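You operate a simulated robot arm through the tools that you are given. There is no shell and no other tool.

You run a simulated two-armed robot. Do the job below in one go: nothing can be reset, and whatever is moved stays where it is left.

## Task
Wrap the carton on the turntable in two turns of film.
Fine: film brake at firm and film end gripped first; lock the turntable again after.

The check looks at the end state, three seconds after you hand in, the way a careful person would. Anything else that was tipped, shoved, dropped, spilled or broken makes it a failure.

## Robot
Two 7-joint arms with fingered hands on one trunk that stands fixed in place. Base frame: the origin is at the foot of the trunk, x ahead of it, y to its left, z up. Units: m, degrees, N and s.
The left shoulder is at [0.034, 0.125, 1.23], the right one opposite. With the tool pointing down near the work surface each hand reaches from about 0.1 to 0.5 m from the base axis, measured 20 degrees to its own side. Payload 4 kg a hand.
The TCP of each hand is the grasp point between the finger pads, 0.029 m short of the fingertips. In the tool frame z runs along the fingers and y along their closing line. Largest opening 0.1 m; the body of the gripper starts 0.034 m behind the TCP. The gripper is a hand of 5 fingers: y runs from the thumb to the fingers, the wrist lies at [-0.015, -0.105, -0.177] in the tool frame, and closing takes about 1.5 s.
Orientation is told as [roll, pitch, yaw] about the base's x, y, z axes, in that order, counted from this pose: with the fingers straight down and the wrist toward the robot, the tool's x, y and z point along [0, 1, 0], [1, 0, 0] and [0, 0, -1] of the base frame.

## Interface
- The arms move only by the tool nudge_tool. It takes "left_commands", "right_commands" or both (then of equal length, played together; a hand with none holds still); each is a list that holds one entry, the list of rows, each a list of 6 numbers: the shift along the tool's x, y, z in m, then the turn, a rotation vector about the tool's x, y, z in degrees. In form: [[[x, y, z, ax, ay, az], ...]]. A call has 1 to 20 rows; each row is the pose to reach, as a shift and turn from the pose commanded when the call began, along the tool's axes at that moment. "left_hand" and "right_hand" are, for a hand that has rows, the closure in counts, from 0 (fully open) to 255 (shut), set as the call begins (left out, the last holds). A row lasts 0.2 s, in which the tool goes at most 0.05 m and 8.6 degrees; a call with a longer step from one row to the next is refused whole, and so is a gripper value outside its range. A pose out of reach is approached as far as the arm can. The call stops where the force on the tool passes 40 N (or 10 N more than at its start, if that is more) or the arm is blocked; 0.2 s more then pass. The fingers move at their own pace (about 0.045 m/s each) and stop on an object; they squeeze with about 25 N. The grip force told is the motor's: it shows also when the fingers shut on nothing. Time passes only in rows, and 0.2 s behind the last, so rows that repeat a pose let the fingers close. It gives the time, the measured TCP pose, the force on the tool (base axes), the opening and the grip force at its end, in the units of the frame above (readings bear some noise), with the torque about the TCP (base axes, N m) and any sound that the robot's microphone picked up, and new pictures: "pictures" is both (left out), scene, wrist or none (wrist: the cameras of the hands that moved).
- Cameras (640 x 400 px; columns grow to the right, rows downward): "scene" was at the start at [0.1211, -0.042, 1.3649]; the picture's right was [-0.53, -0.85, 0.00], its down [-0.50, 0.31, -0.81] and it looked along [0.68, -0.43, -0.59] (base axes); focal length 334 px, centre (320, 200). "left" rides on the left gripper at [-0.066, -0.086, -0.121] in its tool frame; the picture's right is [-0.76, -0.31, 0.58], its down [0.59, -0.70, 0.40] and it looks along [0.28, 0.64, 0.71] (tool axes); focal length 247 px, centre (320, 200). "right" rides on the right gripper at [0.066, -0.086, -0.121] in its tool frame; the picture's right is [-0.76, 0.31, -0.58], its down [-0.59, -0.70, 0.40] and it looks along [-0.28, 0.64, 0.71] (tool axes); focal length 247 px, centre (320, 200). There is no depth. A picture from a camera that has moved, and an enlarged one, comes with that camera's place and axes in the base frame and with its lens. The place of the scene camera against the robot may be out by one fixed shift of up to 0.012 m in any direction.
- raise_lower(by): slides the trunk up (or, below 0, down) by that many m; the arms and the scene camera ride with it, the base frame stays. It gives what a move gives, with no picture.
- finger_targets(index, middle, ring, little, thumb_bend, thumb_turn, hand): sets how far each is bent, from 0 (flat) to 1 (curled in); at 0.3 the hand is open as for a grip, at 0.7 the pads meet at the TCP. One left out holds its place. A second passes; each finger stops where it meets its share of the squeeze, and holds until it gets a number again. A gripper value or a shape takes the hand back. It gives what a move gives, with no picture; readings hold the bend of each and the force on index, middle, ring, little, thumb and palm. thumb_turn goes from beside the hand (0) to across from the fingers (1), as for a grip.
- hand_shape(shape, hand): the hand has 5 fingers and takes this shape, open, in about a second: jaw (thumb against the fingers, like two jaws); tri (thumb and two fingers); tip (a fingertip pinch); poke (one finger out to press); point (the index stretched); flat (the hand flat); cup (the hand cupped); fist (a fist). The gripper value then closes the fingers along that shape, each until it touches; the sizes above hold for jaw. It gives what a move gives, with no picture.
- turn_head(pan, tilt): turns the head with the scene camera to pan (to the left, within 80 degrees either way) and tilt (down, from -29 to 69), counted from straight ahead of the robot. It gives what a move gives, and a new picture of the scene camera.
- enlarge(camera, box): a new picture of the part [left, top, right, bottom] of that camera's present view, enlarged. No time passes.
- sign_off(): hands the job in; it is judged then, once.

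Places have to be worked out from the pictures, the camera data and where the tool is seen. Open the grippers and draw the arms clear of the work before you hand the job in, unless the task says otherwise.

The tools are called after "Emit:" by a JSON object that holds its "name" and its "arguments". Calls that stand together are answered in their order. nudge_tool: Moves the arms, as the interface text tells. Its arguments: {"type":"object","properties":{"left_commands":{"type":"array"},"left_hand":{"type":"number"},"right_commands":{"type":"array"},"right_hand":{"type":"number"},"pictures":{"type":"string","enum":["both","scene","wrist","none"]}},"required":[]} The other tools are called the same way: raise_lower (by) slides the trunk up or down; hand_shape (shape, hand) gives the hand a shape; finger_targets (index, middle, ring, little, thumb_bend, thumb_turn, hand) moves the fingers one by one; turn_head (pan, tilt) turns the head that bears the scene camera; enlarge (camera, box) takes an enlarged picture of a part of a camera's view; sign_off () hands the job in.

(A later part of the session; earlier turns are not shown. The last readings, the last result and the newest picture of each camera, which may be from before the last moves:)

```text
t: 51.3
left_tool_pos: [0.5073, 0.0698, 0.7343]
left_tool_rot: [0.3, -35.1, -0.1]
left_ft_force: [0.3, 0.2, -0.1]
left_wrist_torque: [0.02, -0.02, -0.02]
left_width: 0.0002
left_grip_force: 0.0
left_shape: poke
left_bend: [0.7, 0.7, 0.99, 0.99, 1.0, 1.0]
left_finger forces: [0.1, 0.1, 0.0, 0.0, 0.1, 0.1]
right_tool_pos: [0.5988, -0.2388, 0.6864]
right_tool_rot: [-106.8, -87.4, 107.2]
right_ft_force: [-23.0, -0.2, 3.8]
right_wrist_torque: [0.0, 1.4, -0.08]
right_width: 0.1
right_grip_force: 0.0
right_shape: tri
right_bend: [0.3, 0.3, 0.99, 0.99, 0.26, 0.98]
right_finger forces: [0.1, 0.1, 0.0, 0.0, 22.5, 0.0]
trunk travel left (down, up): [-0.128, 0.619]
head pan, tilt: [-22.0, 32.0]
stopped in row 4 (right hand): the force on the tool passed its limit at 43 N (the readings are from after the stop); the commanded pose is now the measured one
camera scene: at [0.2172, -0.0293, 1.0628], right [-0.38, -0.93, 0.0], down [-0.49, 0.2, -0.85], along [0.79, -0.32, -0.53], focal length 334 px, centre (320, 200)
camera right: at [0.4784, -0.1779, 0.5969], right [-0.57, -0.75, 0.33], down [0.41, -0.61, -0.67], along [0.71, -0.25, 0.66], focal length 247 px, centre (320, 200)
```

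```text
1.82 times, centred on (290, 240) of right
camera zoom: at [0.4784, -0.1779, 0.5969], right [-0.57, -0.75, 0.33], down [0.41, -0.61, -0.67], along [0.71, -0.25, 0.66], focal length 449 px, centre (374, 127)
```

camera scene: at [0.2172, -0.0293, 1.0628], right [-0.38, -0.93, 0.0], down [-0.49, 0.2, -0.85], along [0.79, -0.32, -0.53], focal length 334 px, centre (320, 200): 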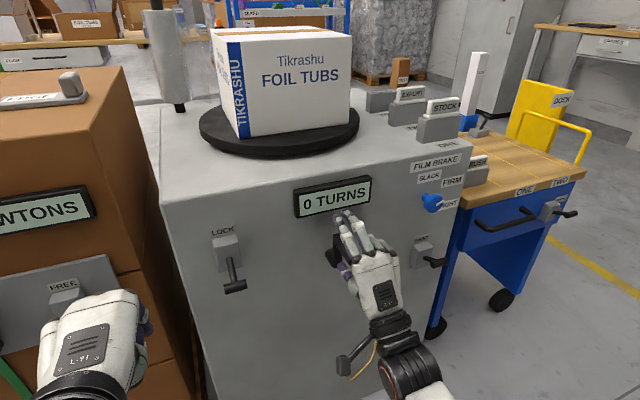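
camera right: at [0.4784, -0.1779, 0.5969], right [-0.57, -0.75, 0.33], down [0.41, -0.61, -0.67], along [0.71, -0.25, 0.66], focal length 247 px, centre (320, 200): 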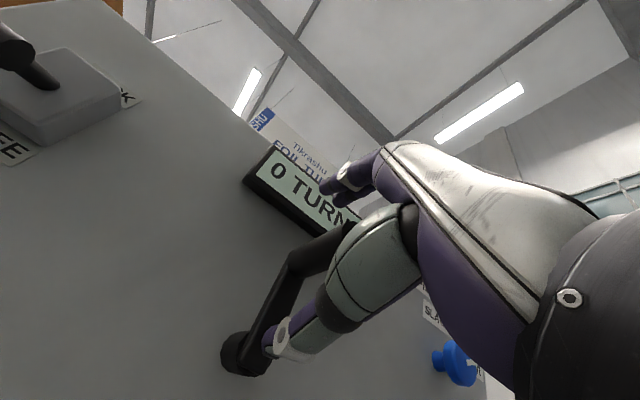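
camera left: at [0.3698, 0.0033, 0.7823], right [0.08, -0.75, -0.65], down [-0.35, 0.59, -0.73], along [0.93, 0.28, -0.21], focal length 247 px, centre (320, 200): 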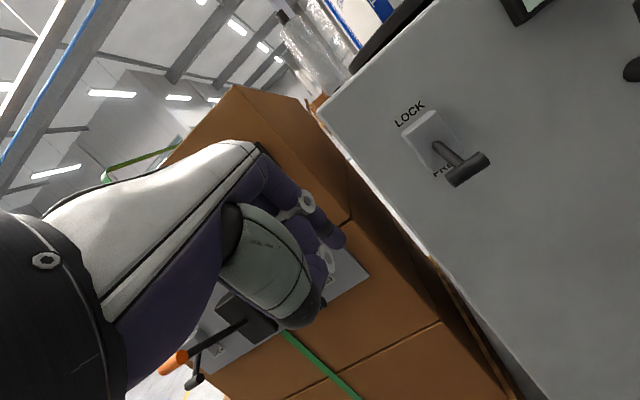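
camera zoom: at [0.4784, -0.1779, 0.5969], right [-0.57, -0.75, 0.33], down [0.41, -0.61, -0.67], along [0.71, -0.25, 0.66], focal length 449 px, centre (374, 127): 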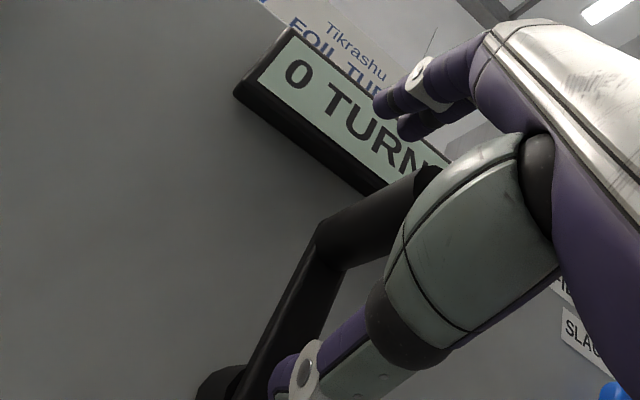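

The open thumb touched the crank arm. I'll back off 8 mm and then close the grip on the rod.

Emit:
{"name": "nudge_tool", "arguments": {"right_commands": [[[0, -0.002, -0.008, 0, 0, 0]]], "pictures": "none"}}

Emit:
{"name": "nudge_tool", "arguments": {"right_commands": [[[0, 0, 0, 0, 0, 0], [0, 0, 0, 0, 0, 0], [0, 0, 0, 0, 0, 0], [0, 0, 0, 0, 0, 0], [0, 0, 0, 0, 0, 0], [0, 0, 0, 0, 0, 0], [0, 0, 0, 0, 0, 0], [0, 0, 0, 0, 0, 0]]], "right_hand": 255}}

Emit:
{"name": "enlarge", "arguments": {"camera": "scene", "box": [280, 180, 440, 300]}}

Emit:
{"name": "enlarge", "arguments": {"camera": "right", "box": [160, 130, 420, 350]}}

```text
t: 51.7
left_tool_pos: [0.5105, 0.0687, 0.7326]
left_tool_rot: [0.2, -35.1, -0.1]
left_ft_force: [0.6, -0.6, 0.1]
left_wrist_torque: [0.01, 0.0, 0.0]
left_width: 0.0
left_grip_force: 0.0
left_shape: poke
left_bend: [0.7, 0.7, 0.99, 0.99, 1.0, 1.0]
left_finger forces: [0.0, 0.1, 0.1, 0.0, 0.1, 0.0]
right_tool_pos: [0.595, -0.2383, 0.6848]
right_tool_rot: [-101.7, -87.5, 102.3]
right_ft_force: [-0.4, -0.3, 0.1]
right_wrist_torque: [-0.01, 0.05, 0.03]
right_width: 0.0996
right_grip_force: 0.0
right_shape: tri
right_bend: [0.3, 0.3, 0.99, 0.99, 0.3, 0.98]
right_finger forces: [0.0, 0.1, 0.0, 0.0, 0.0, 0.0]
trunk travel left (down, up): [-0.128, 0.619]
head pan, tilt: [-22.0, 32.0]
```

```text
t: 53.5
left_tool_pos: [0.51, 0.0688, 0.733]
left_tool_rot: [0.2, -34.9, -0.1]
left_ft_force: [-0.1, 0.7, 0.7]
left_wrist_torque: [0.0, 0.03, 0.02]
left_width: 0.0
left_grip_force: 0.1
left_shape: poke
left_bend: [0.7, 0.7, 0.99, 0.99, 1.0, 1.0]
left_finger forces: [0.0, 0.0, 0.0, 0.0, 0.1, 0.0]
right_tool_pos: [0.5926, -0.2386, 0.6849]
right_tool_rot: [-101.7, -87.6, 102.2]
right_ft_force: [0.9, -1.4, -0.3]
right_wrist_torque: [0.0, 0.04, -0.07]
right_width: 0.0138
right_grip_force: 25.1
right_shape: tri
right_bend: [0.69, 0.66, 1.0, 1.0, 0.48, 1.0]
right_finger forces: [9.9, 12.5, 0.1, 0.1, 22.6, 0.0]
trunk travel left (down, up): [-0.128, 0.619]
head pan, tilt: [-22.0, 32.0]
camera scene: at [0.2203, -0.0294, 1.0623], right [-0.37, -0.93, 0.0], down [-0.49, 0.2, -0.85], along [0.79, -0.32, -0.53], focal length 334 px, centre (320, 200)
camera right: at [0.4727, -0.1781, 0.5944], right [-0.57, -0.75, 0.33], down [0.41, -0.61, -0.67], along [0.71, -0.25, 0.66], focal length 247 px, centre (320, 200)
```

scene: 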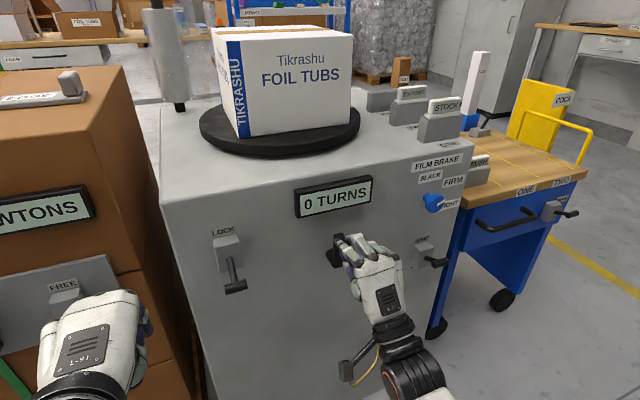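
right: 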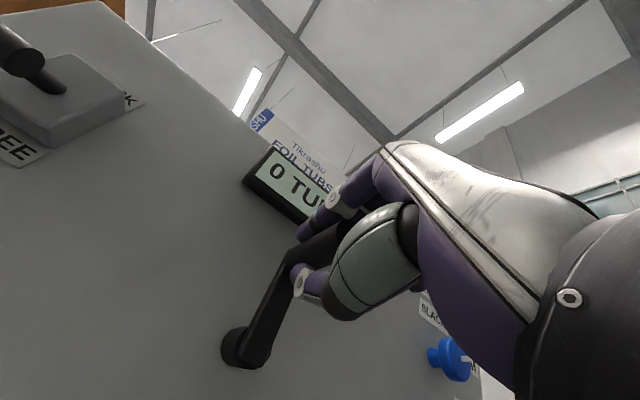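

```text
3.33 times, centred on (360, 240) of scene
camera zoom: at [0.2203, -0.0294, 1.0623], right [-0.37, -0.93, 0.0], down [-0.49, 0.2, -0.85], along [0.79, -0.32, -0.53], focal length 1112 px, centre (187, 67)
```

zoom: 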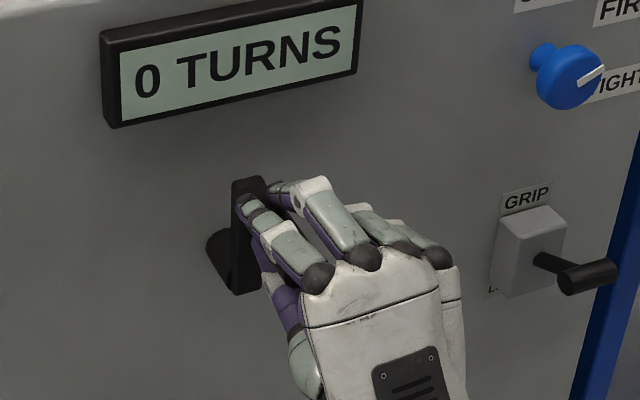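

```text
1.82 times, centred on (290, 240) of right
camera zoom: at [0.4727, -0.1781, 0.5944], right [-0.57, -0.75, 0.33], down [0.41, -0.61, -0.67], along [0.71, -0.25, 0.66], focal length 449 px, centre (374, 127)
```

zoom: 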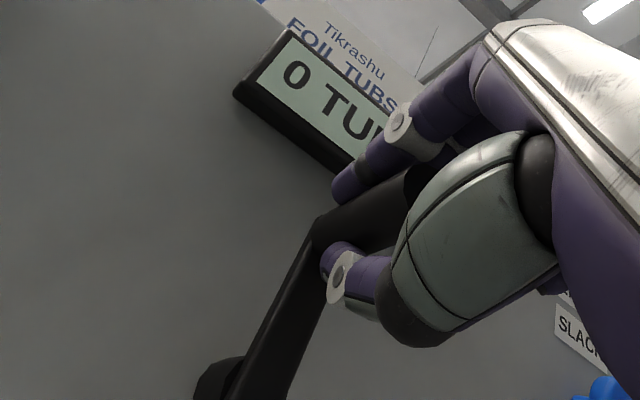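

The grip on the rod is firm: index 10 N, middle 12 N, thumb 23 N. I'll try a short 40° clockwise arc of R≈0.06 and watch the force and the display.

Emit:
{"name": "nudge_tool", "arguments": {"right_commands": [[[-0.0052, -0.0002, 0, 0, 0, 0], [-0.0104, -0.0009, 0, 0, 0, 0], [-0.0155, -0.002, 0, 0, 0, 0], [-0.0205, -0.0036, 0, 0, 0, 0], [-0.0254, -0.0056, 0, 0, 0, 0], [-0.03, -0.008, 0, 0, 0, 0], [-0.0344, -0.0109, 0, 0, 0, 0], [-0.0386, -0.014, 0, 0, 0, 0]]]}}

Emit:
{"name": "enlarge", "arguments": {"camera": "scene", "box": [280, 180, 440, 300]}}

Emit:
{"name": "enlarge", "arguments": {"camera": "scene", "box": [140, 0, 440, 180]}}

```text
t: 55.3
left_tool_pos: [0.5102, 0.0692, 0.7332]
left_tool_rot: [0.2, -35.0, -0.1]
left_ft_force: [0.2, 0.6, -0.2]
left_wrist_torque: [0.0, 0.05, 0.01]
left_width: 0.0
left_grip_force: 0.1
left_shape: poke
left_bend: [0.7, 0.7, 0.99, 0.99, 1.0, 1.0]
left_finger forces: [0.0, 0.0, 0.1, 0.0, 0.1, 0.0]
right_tool_pos: [0.5935, -0.2782, 0.671]
right_tool_rot: [-103.5, -87.5, 103.9]
right_ft_force: [1.3, 0.4, 4.4]
right_wrist_torque: [0.14, -0.14, -0.01]
right_width: 0.0144
right_grip_force: 25.1
right_shape: tri
right_bend: [0.66, 0.72, 1.0, 1.0, 0.73, 0.96]
right_finger forces: [14.1, 11.7, 0.0, 0.0, 23.7, 0.0]
trunk travel left (down, up): [-0.128, 0.619]
head pan, tilt: [-22.0, 32.0]
camera scene: at [0.2198, -0.029, 1.0624], right [-0.37, -0.93, 0.0], down [-0.49, 0.2, -0.85], along [0.79, -0.32, -0.53], focal length 334 px, centre (320, 200)
camera right: at [0.4731, -0.218, 0.5818], right [-0.57, -0.75, 0.33], down [0.41, -0.61, -0.67], along [0.71, -0.25, 0.66], focal length 247 px, centre (320, 200)
```

scene: 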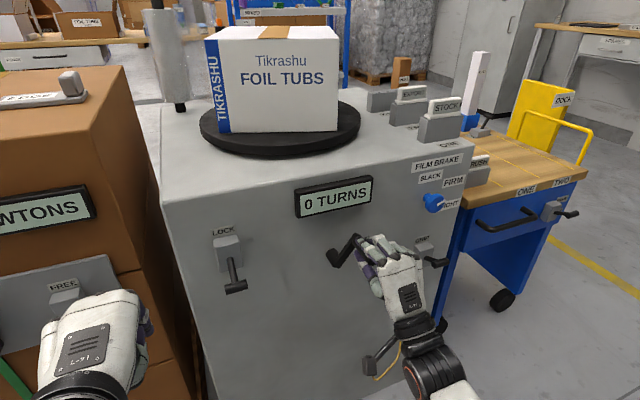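
right: 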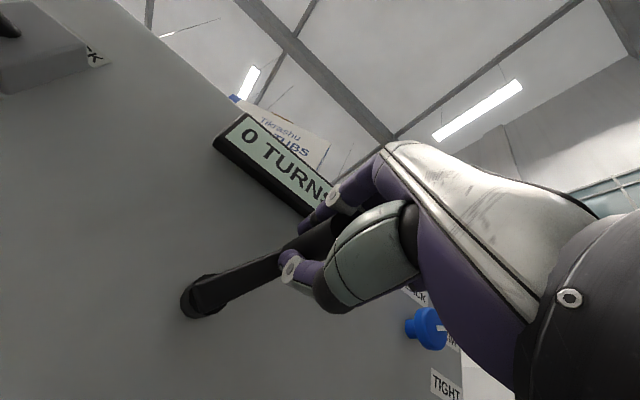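

```text
3.33 times, centred on (360, 240) of scene
camera zoom: at [0.2198, -0.029, 1.0624], right [-0.37, -0.93, 0.0], down [-0.49, 0.2, -0.85], along [0.79, -0.32, -0.53], focal length 1112 px, centre (187, 67)
```

zoom: 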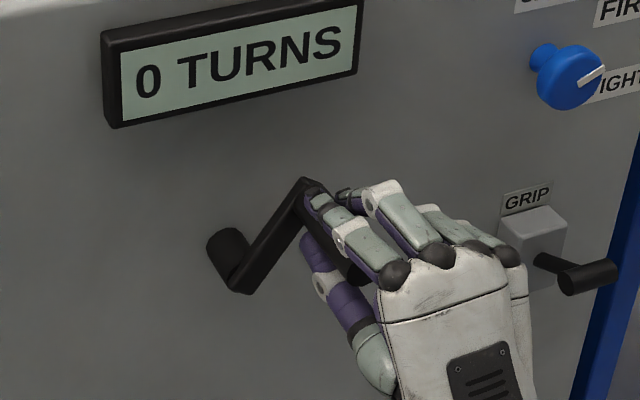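

```text
2.13 times, centred on (290, 90) of scene
camera zoom: at [0.2198, -0.029, 1.0624], right [-0.37, -0.93, 0.0], down [-0.49, 0.2, -0.85], along [0.79, -0.32, -0.53], focal length 712 px, centre (384, 435)
```

zoom: 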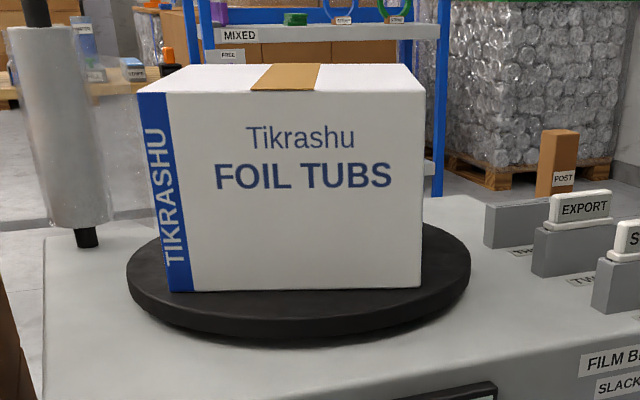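

The carton turns with the crank and the forces stay small (about 4 N). I'll carry on clockwise from 40° to 130° around the hub.

Emit:
{"name": "nudge_tool", "arguments": {"right_commands": [[[-0.0038, -0.0035, 0, 0, 0, 0], [-0.0074, -0.0074, 0, 0, 0, 0], [-0.0106, -0.0115, 0.0003, 0, 0, 0], [-0.0134, -0.016, 0.0006, 0, 0, 0], [-0.0158, -0.0206, 0.0008, 0, 0, 0], [-0.0178, -0.0254, 0.001, 0, 0, 0], [-0.0194, -0.0304, 0.0012, 0, 0, 0], [-0.0205, -0.0355, 0.0014, 0, 0, 0], [-0.0212, -0.0407, 0.0016, 0, 0, 0], [-0.0214, -0.046, 0.0018, 0, 0, 0], [-0.0205, -0.0564, 0.0022, 0, 0, 0], [-0.0178, -0.0665, 0.0026, 0, 0, 0], [-0.0134, -0.076, 0.003, 0, 0, 0], [-0.0074, -0.0845, 0.0035, 0, 0, 0]]]}}

Emit:
{"name": "enlarge", "arguments": {"camera": "scene", "box": [280, 180, 440, 300]}}

Emit:
{"name": "enlarge", "arguments": {"camera": "scene", "box": [140, 0, 440, 180]}}

```text
t: 58.3
left_tool_pos: [0.5105, 0.069, 0.731]
left_tool_rot: [0.2, -34.9, -0.1]
left_ft_force: [0.2, -0.2, -0.1]
left_wrist_torque: [0.02, 0.0, 0.0]
left_width: 0.0
left_grip_force: 0.1
left_shape: poke
left_bend: [0.7, 0.7, 0.99, 0.99, 1.0, 1.0]
left_finger forces: [0.0, 0.0, 0.0, 0.0, 0.0, 0.0]
right_tool_pos: [0.5992, -0.2847, 0.5821]
right_tool_rot: [-92.8, -87.6, 93.7]
right_ft_force: [13.8, 6.4, -10.4]
right_wrist_torque: [0.16, -0.14, -0.13]
right_width: 0.0097
right_grip_force: 25.0
right_shape: tri
right_bend: [0.69, 0.75, 1.0, 1.0, 0.78, 0.89]
right_finger forces: [9.4, 18.8, 0.0, 0.0, 32.9, 0.0]
trunk travel left (down, up): [-0.128, 0.619]
head pan, tilt: [-22.0, 32.0]
camera scene: at [0.2224, -0.0289, 1.0616], right [-0.37, -0.93, 0.0], down [-0.49, 0.2, -0.85], along [0.79, -0.32, -0.53], focal length 334 px, centre (320, 200)
camera right: at [0.477, -0.2255, 0.494], right [-0.57, -0.75, 0.34], down [0.41, -0.61, -0.68], along [0.72, -0.24, 0.65], focal length 247 px, centre (320, 200)
```

scene: 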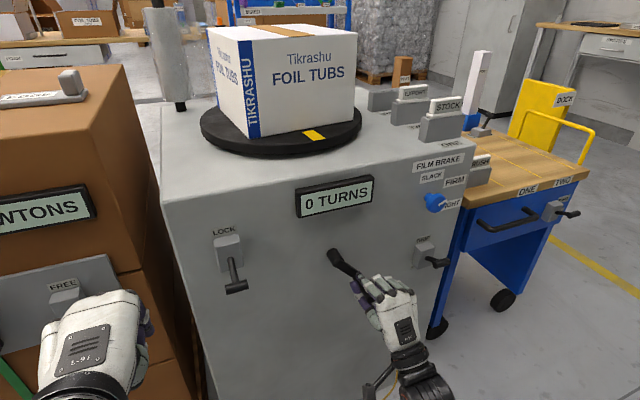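
right: 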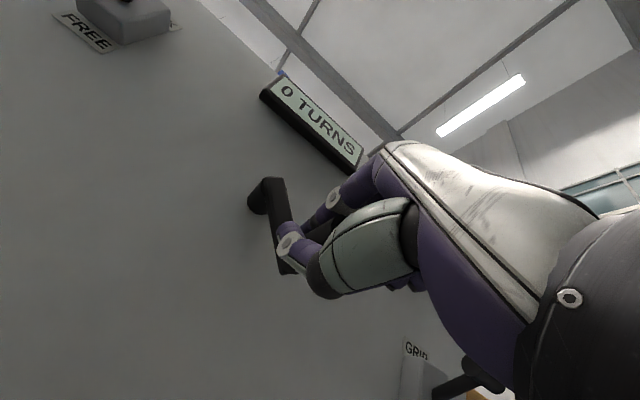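

```text
3.33 times, centred on (360, 240) of scene
camera zoom: at [0.2224, -0.0289, 1.0616], right [-0.37, -0.93, 0.0], down [-0.49, 0.2, -0.85], along [0.79, -0.32, -0.53], focal length 1112 px, centre (187, 67)
```

zoom: 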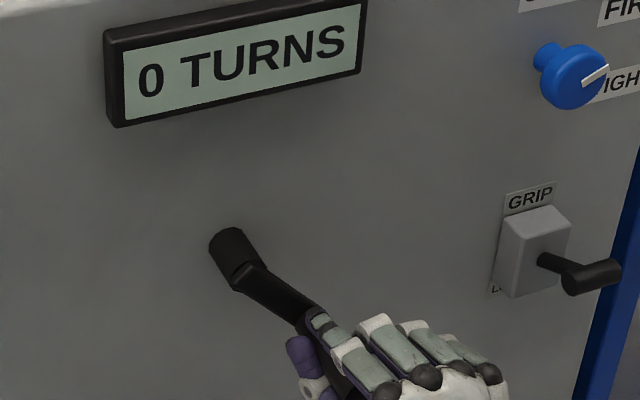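

```text
2.13 times, centred on (290, 90) of scene
camera zoom: at [0.2224, -0.0289, 1.0616], right [-0.37, -0.93, 0.0], down [-0.49, 0.2, -0.85], along [0.79, -0.32, -0.53], focal length 712 px, centre (384, 435)
```

zoom: 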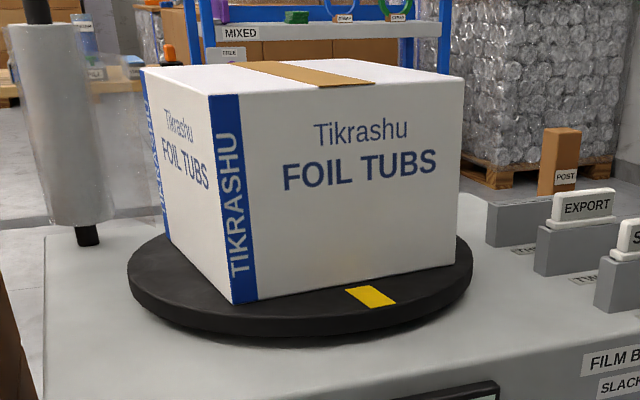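

The turntable has moved about 130° and its yellow mark has come round to the front. The grip is holding, so I'll continue the arc under the hub from 130° to 220°.

Emit:
{"name": "nudge_tool", "arguments": {"right_commands": [[[0.0036, -0.0039, -0.001, 0, 0, 0], [0.0074, -0.0074, -0.002, 0, 0, 0], [0.0115, -0.0106, -0.002, 0, 0, 0], [0.016, -0.0134, -0.002, 0, 0, 0], [0.0206, -0.0158, -0.002, 0, 0, 0], [0.0254, -0.0178, -0.002, 0, 0, 0], [0.0304, -0.0194, -0.002, 0, 0, 0], [0.0355, -0.0205, -0.002, 0, 0, 0], [0.0407, -0.0212, -0.002, 0, 0, 0], [0.046, -0.0214, -0.002, 0, 0, 0], [0.0512, -0.0212, -0.002, 0, 0, 0], [0.0564, -0.0205, -0.002, 0, 0, 0], [0.0615, -0.0194, -0.002, 0, 0, 0], [0.0665, -0.0178, -0.002, 0, 0, 0], [0.0714, -0.0158, -0.002, 0, 0, 0], [0.076, -0.0134, -0.002, 0, 0, 0], [0.0804, -0.0106, -0.002, 0, 0, 0], [0.0845, -0.0074, -0.002, 0, 0, 0]]]}}

Emit:
{"name": "enlarge", "arguments": {"camera": "scene", "box": [260, 180, 440, 330]}}

Emit:
{"name": "enlarge", "arguments": {"camera": "scene", "box": [140, 0, 440, 180]}}

```text
t: 60.5
left_tool_pos: [0.5091, 0.0681, 0.7313]
left_tool_rot: [0.3, -34.9, -0.1]
left_ft_force: [0.1, 0.4, 0.2]
left_wrist_torque: [0.01, -0.01, -0.03]
left_width: 0.0
left_grip_force: 0.0
left_shape: poke
left_bend: [0.7, 0.7, 0.99, 0.99, 1.0, 1.0]
left_finger forces: [0.2, 0.0, 0.1, 0.1, 0.0, 0.0]
right_tool_pos: [0.5958, -0.2467, 0.5657]
right_tool_rot: [-98.9, -87.5, 99.2]
right_ft_force: [20.6, 0.1, 0.4]
right_wrist_torque: [0.34, -0.35, -0.29]
right_width: 0.009
right_grip_force: 24.9
right_shape: tri
right_bend: [0.68, 0.75, 1.0, 1.0, 0.8, 0.88]
right_finger forces: [11.2, 26.2, 0.0, 0.1, 31.0, 0.0]
trunk travel left (down, up): [-0.128, 0.619]
head pan, tilt: [-22.0, 32.0]
stopped in row 10 (right hand): the force on the tool passed its limit at 43 N (the readings are from after the stop); the commanded pose is now the measured one
camera scene: at [0.2206, -0.0294, 1.062], right [-0.38, -0.93, 0.0], down [-0.49, 0.2, -0.85], along [0.79, -0.32, -0.53], focal length 334 px, centre (320, 200)
camera right: at [0.475, -0.1869, 0.4756], right [-0.58, -0.75, 0.33], down [0.41, -0.62, -0.68], along [0.71, -0.25, 0.66], focal length 247 px, centre (320, 200)
```

scene: 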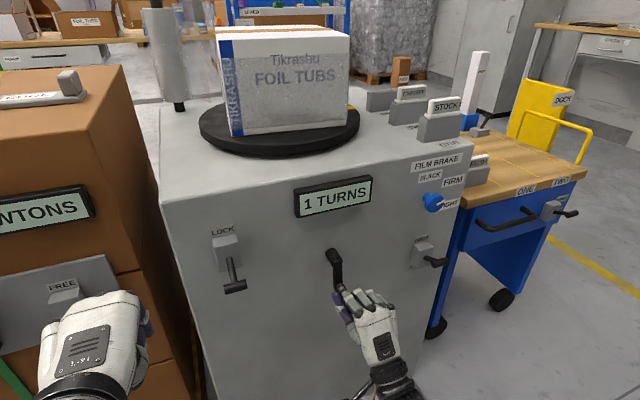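
right: 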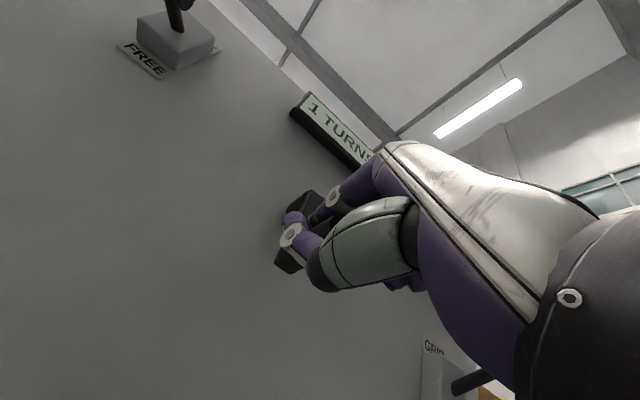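

```text
2.67 times, centred on (350, 255) of scene
camera zoom: at [0.2206, -0.0294, 1.062], right [-0.38, -0.93, 0.0], down [-0.49, 0.2, -0.85], along [0.79, -0.32, -0.53], focal length 890 px, centre (240, 53)
```

zoom: 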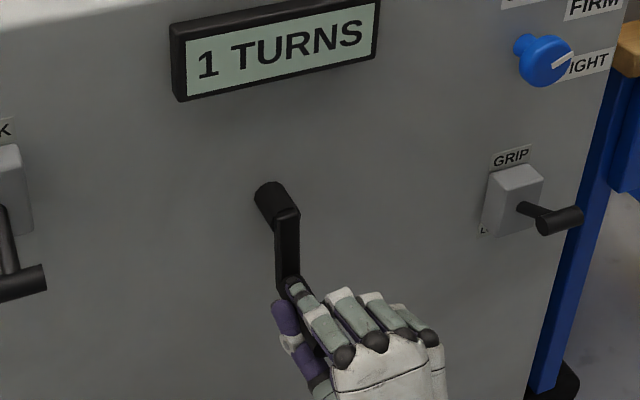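

```text
2.13 times, centred on (290, 90) of scene
camera zoom: at [0.2206, -0.0294, 1.062], right [-0.38, -0.93, 0.0], down [-0.49, 0.2, -0.85], along [0.79, -0.32, -0.53], focal length 712 px, centre (384, 435)
```

zoom: 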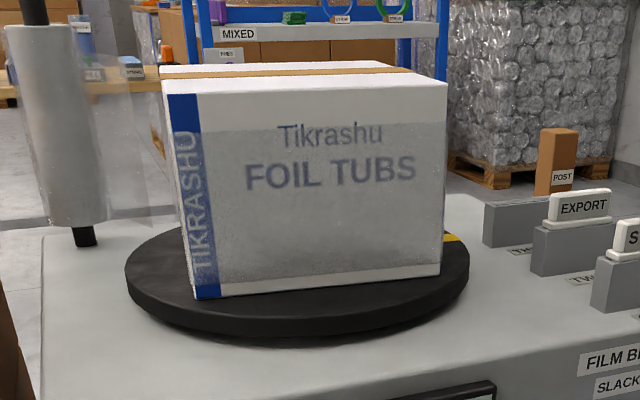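

The display reads 1 TURNS with the crank half way round, and film is on the carton, so one crank revolution gives two turns. Easing 3 mm forward to relieve the axial pull, I'll continue from about 172° to 270°.

Emit:
{"name": "nudge_tool", "arguments": {"right_commands": [[[0.0031, -0.0004, 0.003, 0, 0, 0], [0.00835, -0.0006, 0.004, 0, 0, 0], [0.0136, -0.0004, 0.004, 0, 0, 0], [0.0188, 0.0003, 0.004, 0, 0, 0], [0.0239, 0.0015, 0.004, 0, 0, 0], [0.0289, 0.003, 0.004, 0, 0, 0], [0.0337, 0.005, 0.004, 0, 0, 0], [0.0384, 0.0075, 0.004, 0, 0, 0], [0.0428, 0.0103, 0.0035, 0, 0, 0], [0.0469, 0.0135, 0.0035, 0, 0, 0], [0.0508, 0.017, 0.0035, 0, 0, 0], [0.0543, 0.0209, 0.003, 0, 0, 0], [0.0575, 0.025, 0.003, 0, 0, 0], [0.0603, 0.0294, 0.003, 0, 0, 0], [0.0627, 0.0341, 0.0025, 0, 0, 0], [0.0647, 0.0389, 0.0025, 0, 0, 0], [0.0663, 0.0439, 0.002, 0, 0, 0], [0.0674, 0.049, 0.002, 0, 0, 0], [0.0681, 0.0542, 0.002, 0, 0, 0], [0.0684, 0.0594, 0.0015, 0, 0, 0]]]}}

Emit:
{"name": "enlarge", "arguments": {"camera": "scene", "box": [260, 180, 440, 330]}}

```text
t: 62.9
left_tool_pos: [0.5091, 0.0779, 0.7292]
left_tool_rot: [0.7, -35.1, 1.6]
left_ft_force: [0.5, 0.2, -0.2]
left_wrist_torque: [0.06, -0.03, -0.01]
left_width: 0.0
left_grip_force: 0.1
left_shape: poke
left_bend: [0.7, 0.7, 0.99, 0.99, 1.0, 1.0]
left_finger forces: [0.1, 0.1, 0.0, 0.0, 0.0, 0.0]
right_tool_pos: [0.599, -0.1977, 0.5848]
right_tool_rot: [-123.3, -87.6, 123.5]
right_ft_force: [-1.5, -33.1, 19.3]
right_wrist_torque: [0.68, -0.36, -0.05]
right_width: 0.0062
right_grip_force: 25.0
right_shape: tri
right_bend: [0.66, 0.75, 1.0, 1.0, 0.84, 0.86]
right_finger forces: [16.4, 73.0, 0.0, 0.0, 39.5, 0.0]
trunk travel left (down, up): [-0.128, 0.619]
head pan, tilt: [-22.0, 32.0]
stopped in row 11 (right hand): the force on the tool passed its limit at 53 N (the readings are from after the stop); the commanded pose is now the measured one
camera scene: at [0.2195, -0.0309, 1.0627], right [-0.37, -0.93, 0.0], down [-0.49, 0.2, -0.85], along [0.79, -0.32, -0.53], focal length 334 px, centre (320, 200)
camera right: at [0.4808, -0.1363, 0.4938], right [-0.58, -0.75, 0.32], down [0.42, -0.61, -0.67], along [0.7, -0.26, 0.67], focal length 247 px, centre (320, 200)
```

scene: 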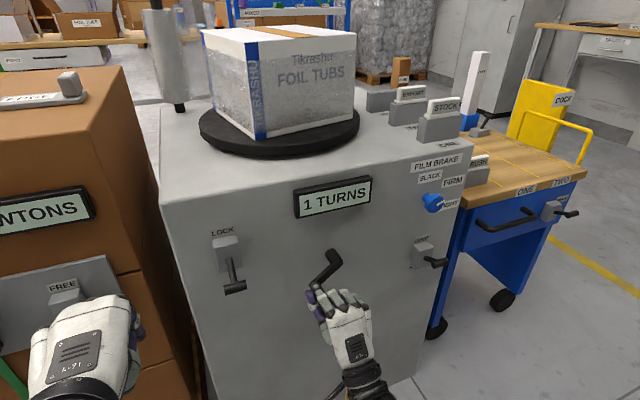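
right: 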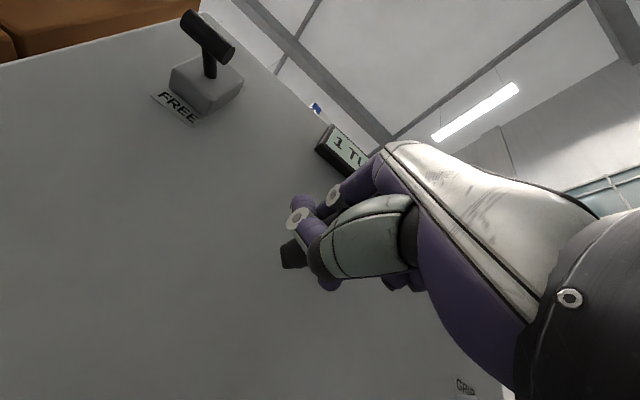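

```text
2.67 times, centred on (350, 255) of scene
camera zoom: at [0.2195, -0.0309, 1.0627], right [-0.37, -0.93, 0.0], down [-0.49, 0.2, -0.85], along [0.79, -0.32, -0.53], focal length 890 px, centre (240, 53)
```

zoom: 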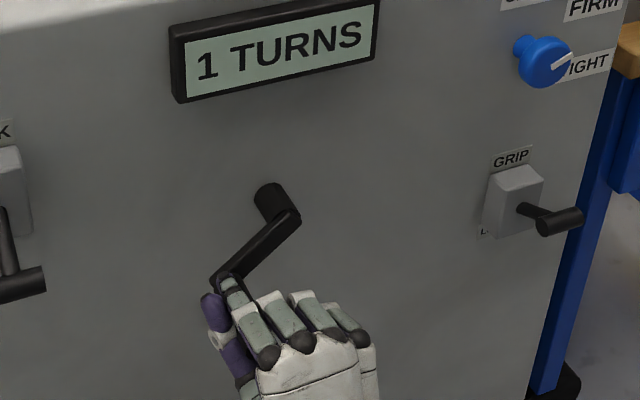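

The grip has rolled off-centre: the crank is at about 235°, the rod sits about 1 cm left of and above the TCP, and the middle finger is overloaded. I'll relieve the load and open the hand, leaving the crank where it is, then check that it stays put.

Emit:
{"name": "nudge_tool", "arguments": {"right_commands": [[[-0.002, 0.002, 0, 0, 0, 0], [-0.003, 0.003, 0, 0, 0, 0], [-0.003, 0.003, 0, 0, 0, 0], [-0.003, 0.003, 0, 0, 0, 0], [-0.003, 0.003, 0, 0, 0, 0], [-0.003, 0.003, 0, 0, 0, 0], [-0.003, 0.003, 0, 0, 0, 0]]], "right_hand": 0}}

Emit:
{"name": "enlarge", "arguments": {"camera": "scene", "box": [260, 180, 440, 330]}}

Emit:
{"name": "enlarge", "arguments": {"camera": "right", "box": [160, 130, 420, 350]}}

```text
t: 64.5
left_tool_pos: [0.5101, 0.0749, 0.73]
left_tool_rot: [0.4, -35.0, 1.2]
left_ft_force: [-0.5, 0.4, -0.1]
left_wrist_torque: [-0.03, -0.01, -0.01]
left_width: 0.0003
left_grip_force: 0.1
left_shape: poke
left_bend: [0.7, 0.7, 0.99, 0.99, 1.0, 1.0]
left_finger forces: [0.0, 0.1, 0.0, 0.0, 0.1, 0.0]
right_tool_pos: [0.5993, -0.1993, 0.581]
right_tool_rot: [-98.9, -87.7, 99.3]
right_ft_force: [0.0, -0.2, 0.0]
right_wrist_torque: [0.01, 0.02, 0.01]
right_width: 0.1
right_grip_force: 0.0
right_shape: tri
right_bend: [0.3, 0.3, 0.99, 0.99, 0.3, 0.98]
right_finger forces: [0.0, 0.0, 0.0, 0.0, 0.0, 0.0]
trunk travel left (down, up): [-0.128, 0.619]
head pan, tilt: [-22.0, 32.0]
camera scene: at [0.2206, -0.0295, 1.0623], right [-0.37, -0.93, 0.0], down [-0.49, 0.2, -0.85], along [0.79, -0.32, -0.53], focal length 334 px, centre (320, 200)
camera right: at [0.4783, -0.1385, 0.4923], right [-0.57, -0.75, 0.33], down [0.41, -0.61, -0.68], along [0.71, -0.25, 0.66], focal length 247 px, centre (320, 200)
```

scene: 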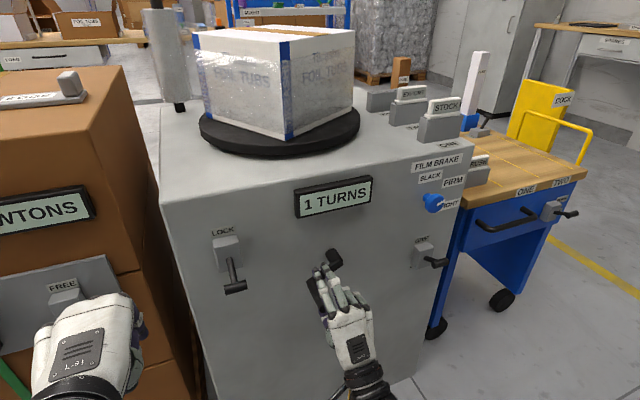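
right: 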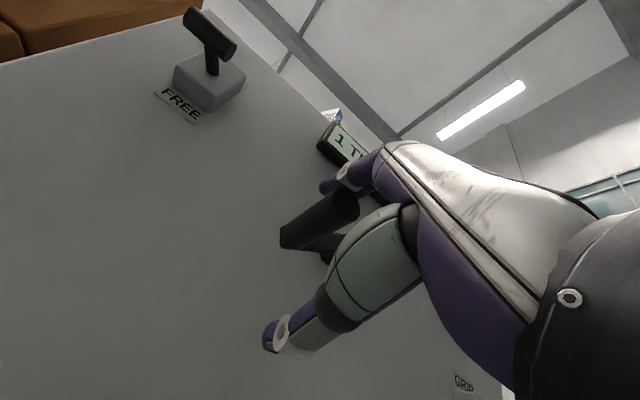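

```text
2.67 times, centred on (350, 255) of scene
camera zoom: at [0.2206, -0.0295, 1.0623], right [-0.37, -0.93, 0.0], down [-0.49, 0.2, -0.85], along [0.79, -0.32, -0.53], focal length 890 px, centre (240, 53)
```

zoom: 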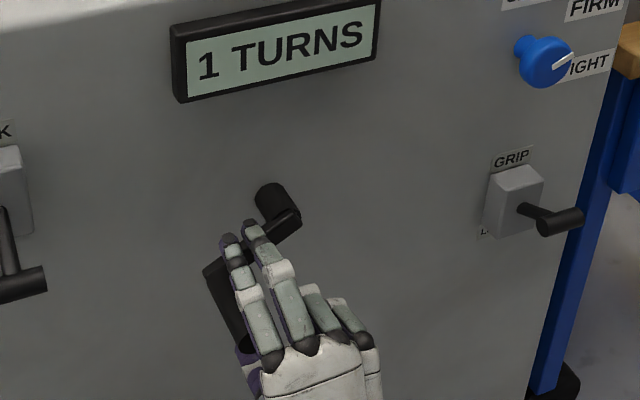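

```text
1.82 times, centred on (290, 240) of right
camera zoom: at [0.4783, -0.1385, 0.4923], right [-0.57, -0.75, 0.33], down [0.41, -0.61, -0.68], along [0.71, -0.25, 0.66], focal length 449 px, centre (374, 127)
```

zoom: 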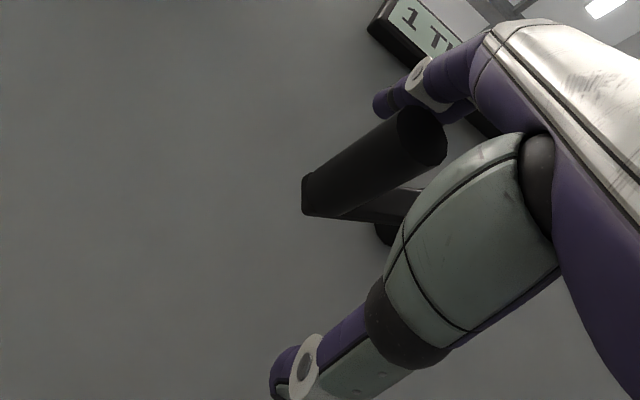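

The crank stayed put, with the rod now at y≈−0.191, z≈0.596 (θ≈239°). I'll back the hand out, roll it −45° so it can turn along with the crank, and centre it on the rod.

Emit:
{"name": "nudge_tool", "arguments": {"right_commands": [[[0, 0, -0.03, 0, 0, 0], [0, 0, -0.06, 0, 0, 0], [0, 0, -0.085, 0, 0, 0], [0.002, 0.003, -0.085, 0, 0, -8], [0.004, 0.006, -0.085, 0, 0, -16], [0.006, 0.009, -0.085, 0, 0, -24], [0.007, 0.012, -0.085, 0, 0, -32], [0.008, 0.015, -0.085, 0, 0, -40], [0.008, 0.015, -0.085, 0, 0, -45]]]}}

Emit:
{"name": "enlarge", "arguments": {"camera": "right", "box": [160, 130, 420, 350]}}

Emit:
{"name": "enlarge", "arguments": {"camera": "scene", "box": [260, 180, 440, 330]}}

```text
t: 66.5
left_tool_pos: [0.5103, 0.0756, 0.7293]
left_tool_rot: [0.3, -34.9, 1.0]
left_ft_force: [-0.5, 0.0, -1.1]
left_wrist_torque: [0.01, 0.01, 0.0]
left_width: 0.0001
left_grip_force: 0.1
left_shape: poke
left_bend: [0.7, 0.7, 0.99, 0.99, 1.0, 1.0]
left_finger forces: [0.0, 0.0, 0.0, 0.0, 0.0, 0.1]
right_tool_pos: [0.5141, -0.1909, 0.5956]
right_tool_rot: [-90.4, -42.6, 90.7]
right_ft_force: [0.7, -0.9, -0.5]
right_wrist_torque: [-0.02, 0.02, 0.0]
right_width: 0.1001
right_grip_force: 0.0
right_shape: tri
right_bend: [0.3, 0.3, 0.99, 0.99, 0.3, 0.98]
right_finger forces: [0.0, 0.0, 0.0, 0.1, 0.0, 0.1]
trunk travel left (down, up): [-0.128, 0.619]
head pan, tilt: [-22.0, 32.0]
camera scene: at [0.2205, -0.0295, 1.0623], right [-0.37, -0.93, 0.0], down [-0.49, 0.2, -0.85], along [0.79, -0.32, -0.53], focal length 334 px, centre (320, 200)
camera right: at [0.3939, -0.2107, 0.4881], right [-0.58, -0.29, 0.76], down [0.4, -0.91, -0.04], along [0.71, 0.28, 0.65], focal length 247 px, centre (320, 200)
```

scene: 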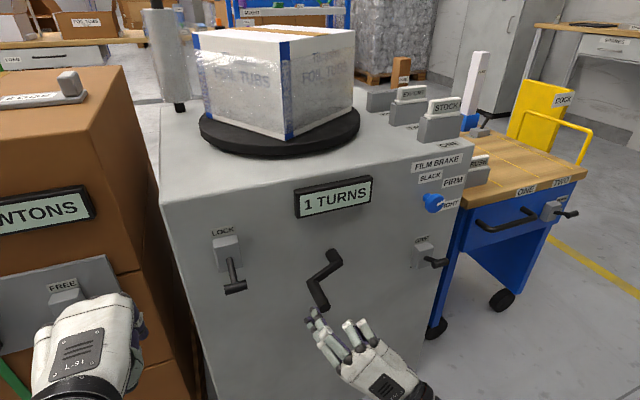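
right: 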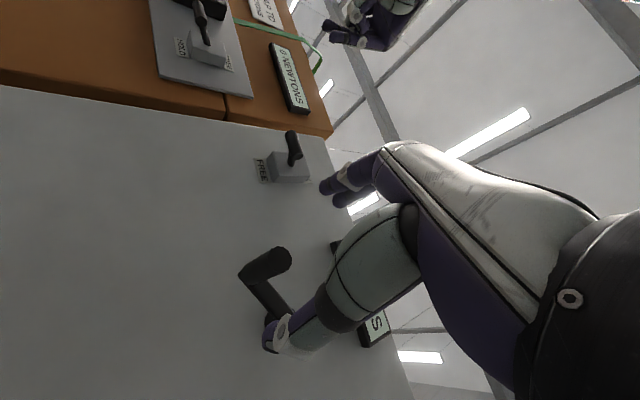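

```text
1.82 times, centred on (290, 240) of right
camera zoom: at [0.3939, -0.2107, 0.4881], right [-0.58, -0.29, 0.76], down [0.4, -0.91, -0.04], along [0.71, 0.28, 0.65], focal length 449 px, centre (374, 127)
```

zoom: 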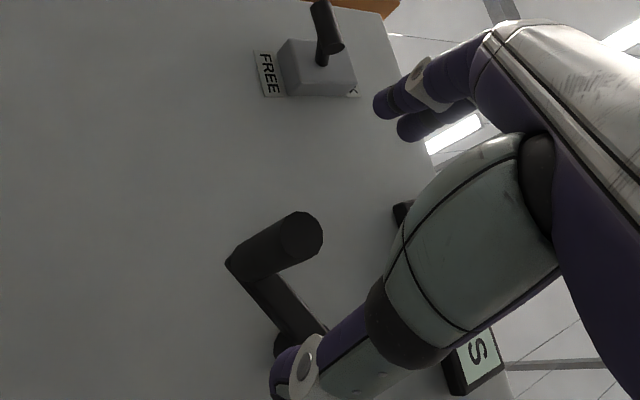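

```text
2.67 times, centred on (350, 255) of scene
camera zoom: at [0.2205, -0.0295, 1.0623], right [-0.37, -0.93, 0.0], down [-0.49, 0.2, -0.85], along [0.79, -0.32, -0.53], focal length 890 px, centre (240, 53)
```

zoom: 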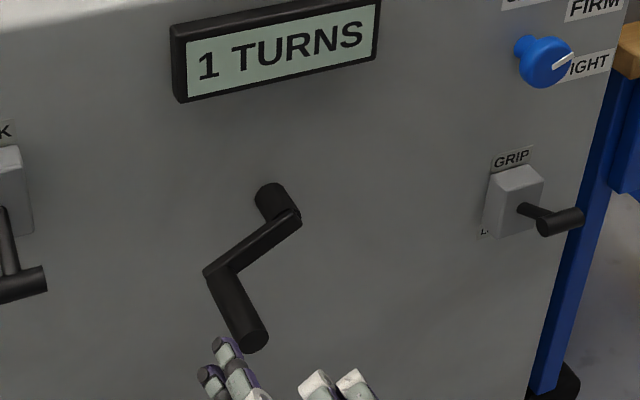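

The rod end is at about (−0.188, 0.594), lined up with the TCP, and the thumb will pass clear of the crank arm. I'll advance over the rod and close.

Emit:
{"name": "nudge_tool", "arguments": {"right_commands": [[[0.0015, 0.0005, 0.03, 0, 0, 0], [0.0015, 0.0005, 0.055, 0, 0, 0], [0.0015, 0.0005, 0.075, 0, 0, 0], [0.0015, 0.0005, 0.083, 0, 0, 0]]], "pictures": "none"}}

Emit:
{"name": "nudge_tool", "arguments": {"right_commands": [[[0, 0, 0, 0, 0, 0], [0, 0, 0, 0, 0, 0], [0, 0, 0, 0, 0, 0], [0, 0, 0, 0, 0, 0], [0, 0, 0, 0, 0, 0], [0, 0, 0, 0, 0, 0], [0, 0, 0, 0, 0, 0], [0, 0, 0, 0, 0, 0]]], "right_hand": 255}}

Emit:
{"name": "enlarge", "arguments": {"camera": "right", "box": [160, 130, 420, 350]}}

Emit:
{"name": "enlarge", "arguments": {"camera": "scene", "box": [260, 180, 440, 330]}}

```text
t: 67.5
left_tool_pos: [0.5091, 0.0749, 0.73]
left_tool_rot: [0.4, -35.0, 1.2]
left_ft_force: [0.1, -0.6, 0.3]
left_wrist_torque: [-0.04, -0.05, 0.0]
left_width: 0.0
left_grip_force: 0.1
left_shape: poke
left_bend: [0.7, 0.7, 0.99, 0.99, 1.0, 1.0]
left_finger forces: [0.1, 0.1, 0.0, 0.0, 0.0, 0.0]
right_tool_pos: [0.5976, -0.1887, 0.5942]
right_tool_rot: [-90.5, -42.8, 90.7]
right_ft_force: [0.0, -0.3, -1.0]
right_wrist_torque: [0.0, 0.04, 0.02]
right_width: 0.1001
right_grip_force: 0.1
right_shape: tri
right_bend: [0.3, 0.3, 0.99, 0.99, 0.3, 0.98]
right_finger forces: [0.0, 0.0, 0.0, 0.0, 0.0, 0.0]
trunk travel left (down, up): [-0.128, 0.619]
head pan, tilt: [-22.0, 32.0]
```

```text
t: 69.2
left_tool_pos: [0.5098, 0.0753, 0.7292]
left_tool_rot: [0.3, -35.0, 1.1]
left_ft_force: [0.3, -0.6, -0.2]
left_wrist_torque: [-0.01, 0.0, 0.0]
left_width: 0.0
left_grip_force: 0.1
left_shape: poke
left_bend: [0.7, 0.7, 0.99, 0.99, 1.0, 1.0]
left_finger forces: [0.0, 0.0, 0.0, 0.0, 0.0, 0.0]
right_tool_pos: [0.5973, -0.1891, 0.5943]
right_tool_rot: [-90.5, -42.8, 90.6]
right_ft_force: [1.9, -2.2, 0.8]
right_wrist_torque: [0.01, -0.03, -0.01]
right_width: 0.0128
right_grip_force: 25.0
right_shape: tri
right_bend: [0.65, 0.71, 1.0, 1.0, 0.52, 1.0]
right_finger forces: [11.6, 9.6, 0.0, 0.0, 21.5, 0.0]
trunk travel left (down, up): [-0.128, 0.619]
head pan, tilt: [-22.0, 32.0]
camera scene: at [0.2206, -0.0296, 1.0623], right [-0.37, -0.93, 0.0], down [-0.49, 0.2, -0.85], along [0.79, -0.32, -0.53], focal length 334 px, centre (320, 200)
camera right: at [0.4765, -0.2089, 0.4875], right [-0.58, -0.29, 0.76], down [0.4, -0.91, -0.04], along [0.71, 0.28, 0.65], focal length 247 px, centre (320, 200)
```

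scene: 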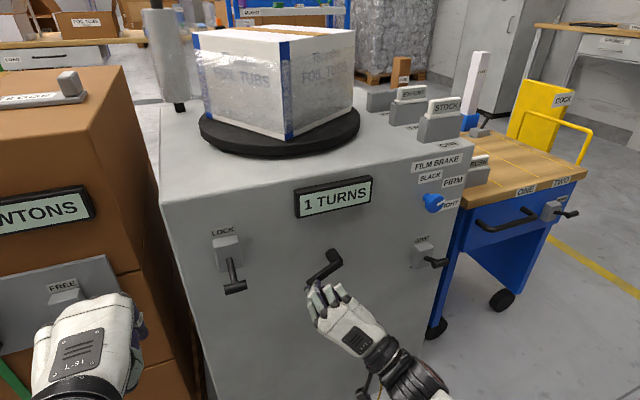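
right: 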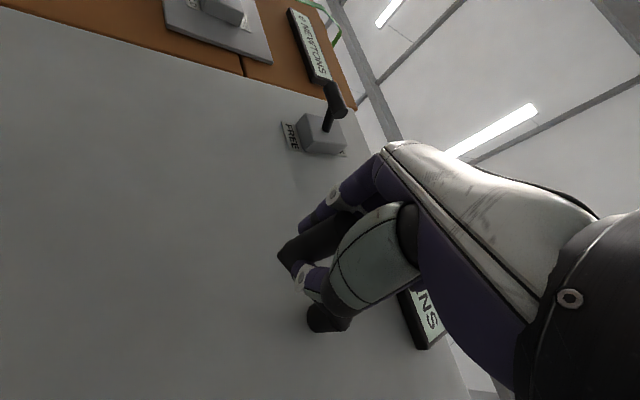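

```text
1.82 times, centred on (290, 240) of right
camera zoom: at [0.4765, -0.2089, 0.4875], right [-0.58, -0.29, 0.76], down [0.4, -0.91, -0.04], along [0.71, 0.28, 0.65], focal length 449 px, centre (374, 127)
```

zoom: 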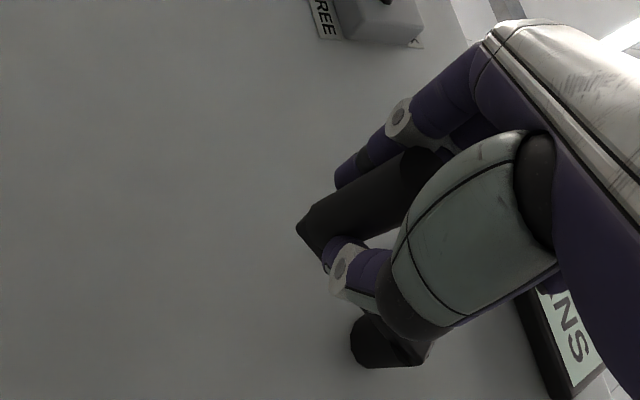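

```text
2.67 times, centred on (350, 255) of scene
camera zoom: at [0.2206, -0.0296, 1.0623], right [-0.37, -0.93, 0.0], down [-0.49, 0.2, -0.85], along [0.79, -0.32, -0.53], focal length 890 px, centre (240, 53)
```

zoom: 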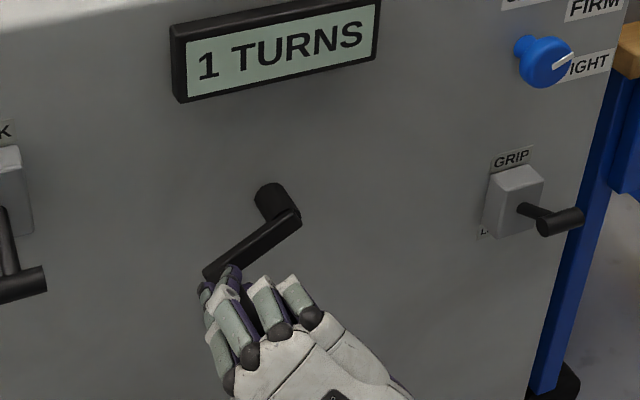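

The grip is well centred. From θ≈237° I'll turn the crank to about 307° with the hand rolling along at 7° per 10° of crank, then check.

Emit:
{"name": "nudge_tool", "arguments": {"right_commands": [[[-0.0012, 0.005, 0, 0, 0, 3.6], [-0.0026, 0.0099, 0, 0, 0, 7.2], [-0.0047, 0.0146, 0, 0, 0, 10.8], [-0.0069, 0.0191, 0, 0, 0, 14.4], [-0.0098, 0.0234, 0, 0, 0, 18], [-0.0129, 0.0274, 0, 0, 0, 21.6], [-0.0164, 0.0311, 0, 0, 0, 25.2], [-0.02, 0.0346, 0, 0, 0, 28.8], [-0.0241, 0.0378, 0, 0, 0, 32.4], [-0.0284, 0.0406, 0, 0, 0, 36], [-0.0329, 0.0428, 0, 0, 0, 39.6], [-0.0376, 0.0447, 0, 0, 0, 43.2], [-0.0425, 0.0462, 0, 0, 0, 46.8], [-0.0476, 0.0474, 0, 0, 0, 50.4]]]}}

Emit:
{"name": "enlarge", "arguments": {"camera": "scene", "box": [260, 180, 440, 330]}}

```text
t: 72.2
left_tool_pos: [0.5106, 0.0738, 0.7289]
left_tool_rot: [0.5, -34.9, 0.8]
left_ft_force: [-0.5, 0.3, -0.1]
left_wrist_torque: [-0.02, -0.01, -0.01]
left_width: 0.0
left_grip_force: 0.1
left_shape: poke
left_bend: [0.7, 0.7, 0.99, 0.99, 1.0, 1.0]
left_finger forces: [0.0, 0.0, 0.0, 0.1, 0.0, 0.0]
right_tool_pos: [0.5974, -0.1908, 0.6601]
right_tool_rot: [91.6, -86.5, -91.5]
right_ft_force: [-6.8, -28.8, -20.4]
right_wrist_torque: [0.02, 0.73, -0.51]
right_width: 0.0136
right_grip_force: 25.0
right_shape: tri
right_bend: [0.71, 0.71, 1.0, 1.0, 0.51, 1.0]
right_finger forces: [6.9, 25.3, 0.0, 0.0, 32.0, 0.1]
trunk travel left (down, up): [-0.128, 0.619]
head pan, tilt: [-22.0, 32.0]
camera scene: at [0.2215, -0.0321, 1.0619], right [-0.38, -0.93, 0.0], down [-0.49, 0.2, -0.85], along [0.79, -0.32, -0.53], focal length 334 px, centre (320, 200)
camera right: at [0.4764, -0.1209, 0.5777], right [-0.58, -0.77, 0.26], down [0.4, -0.55, -0.74], along [0.71, -0.32, 0.62], focal length 247 px, centre (320, 200)
```

scene: 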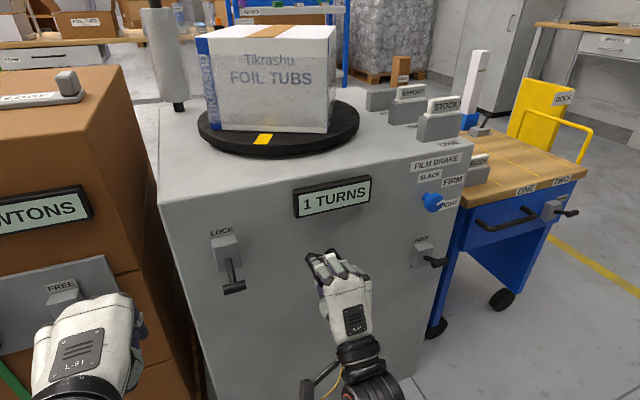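
right: 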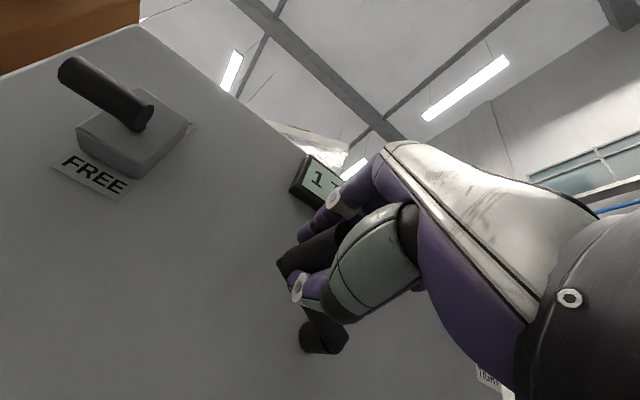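

```text
2.67 times, centred on (350, 255) of scene
camera zoom: at [0.2215, -0.0321, 1.0619], right [-0.38, -0.93, 0.0], down [-0.49, 0.2, -0.85], along [0.79, -0.32, -0.53], focal length 890 px, centre (240, 53)
```

zoom: 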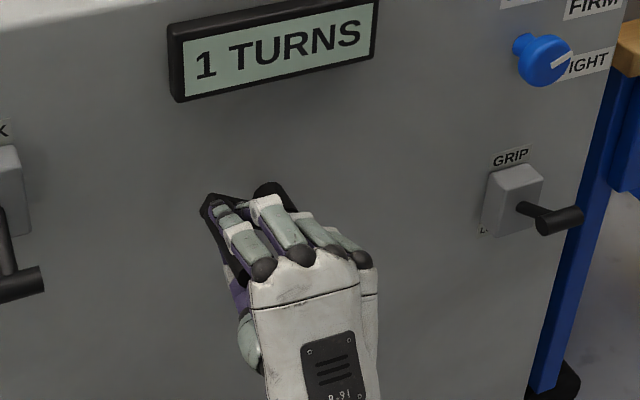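

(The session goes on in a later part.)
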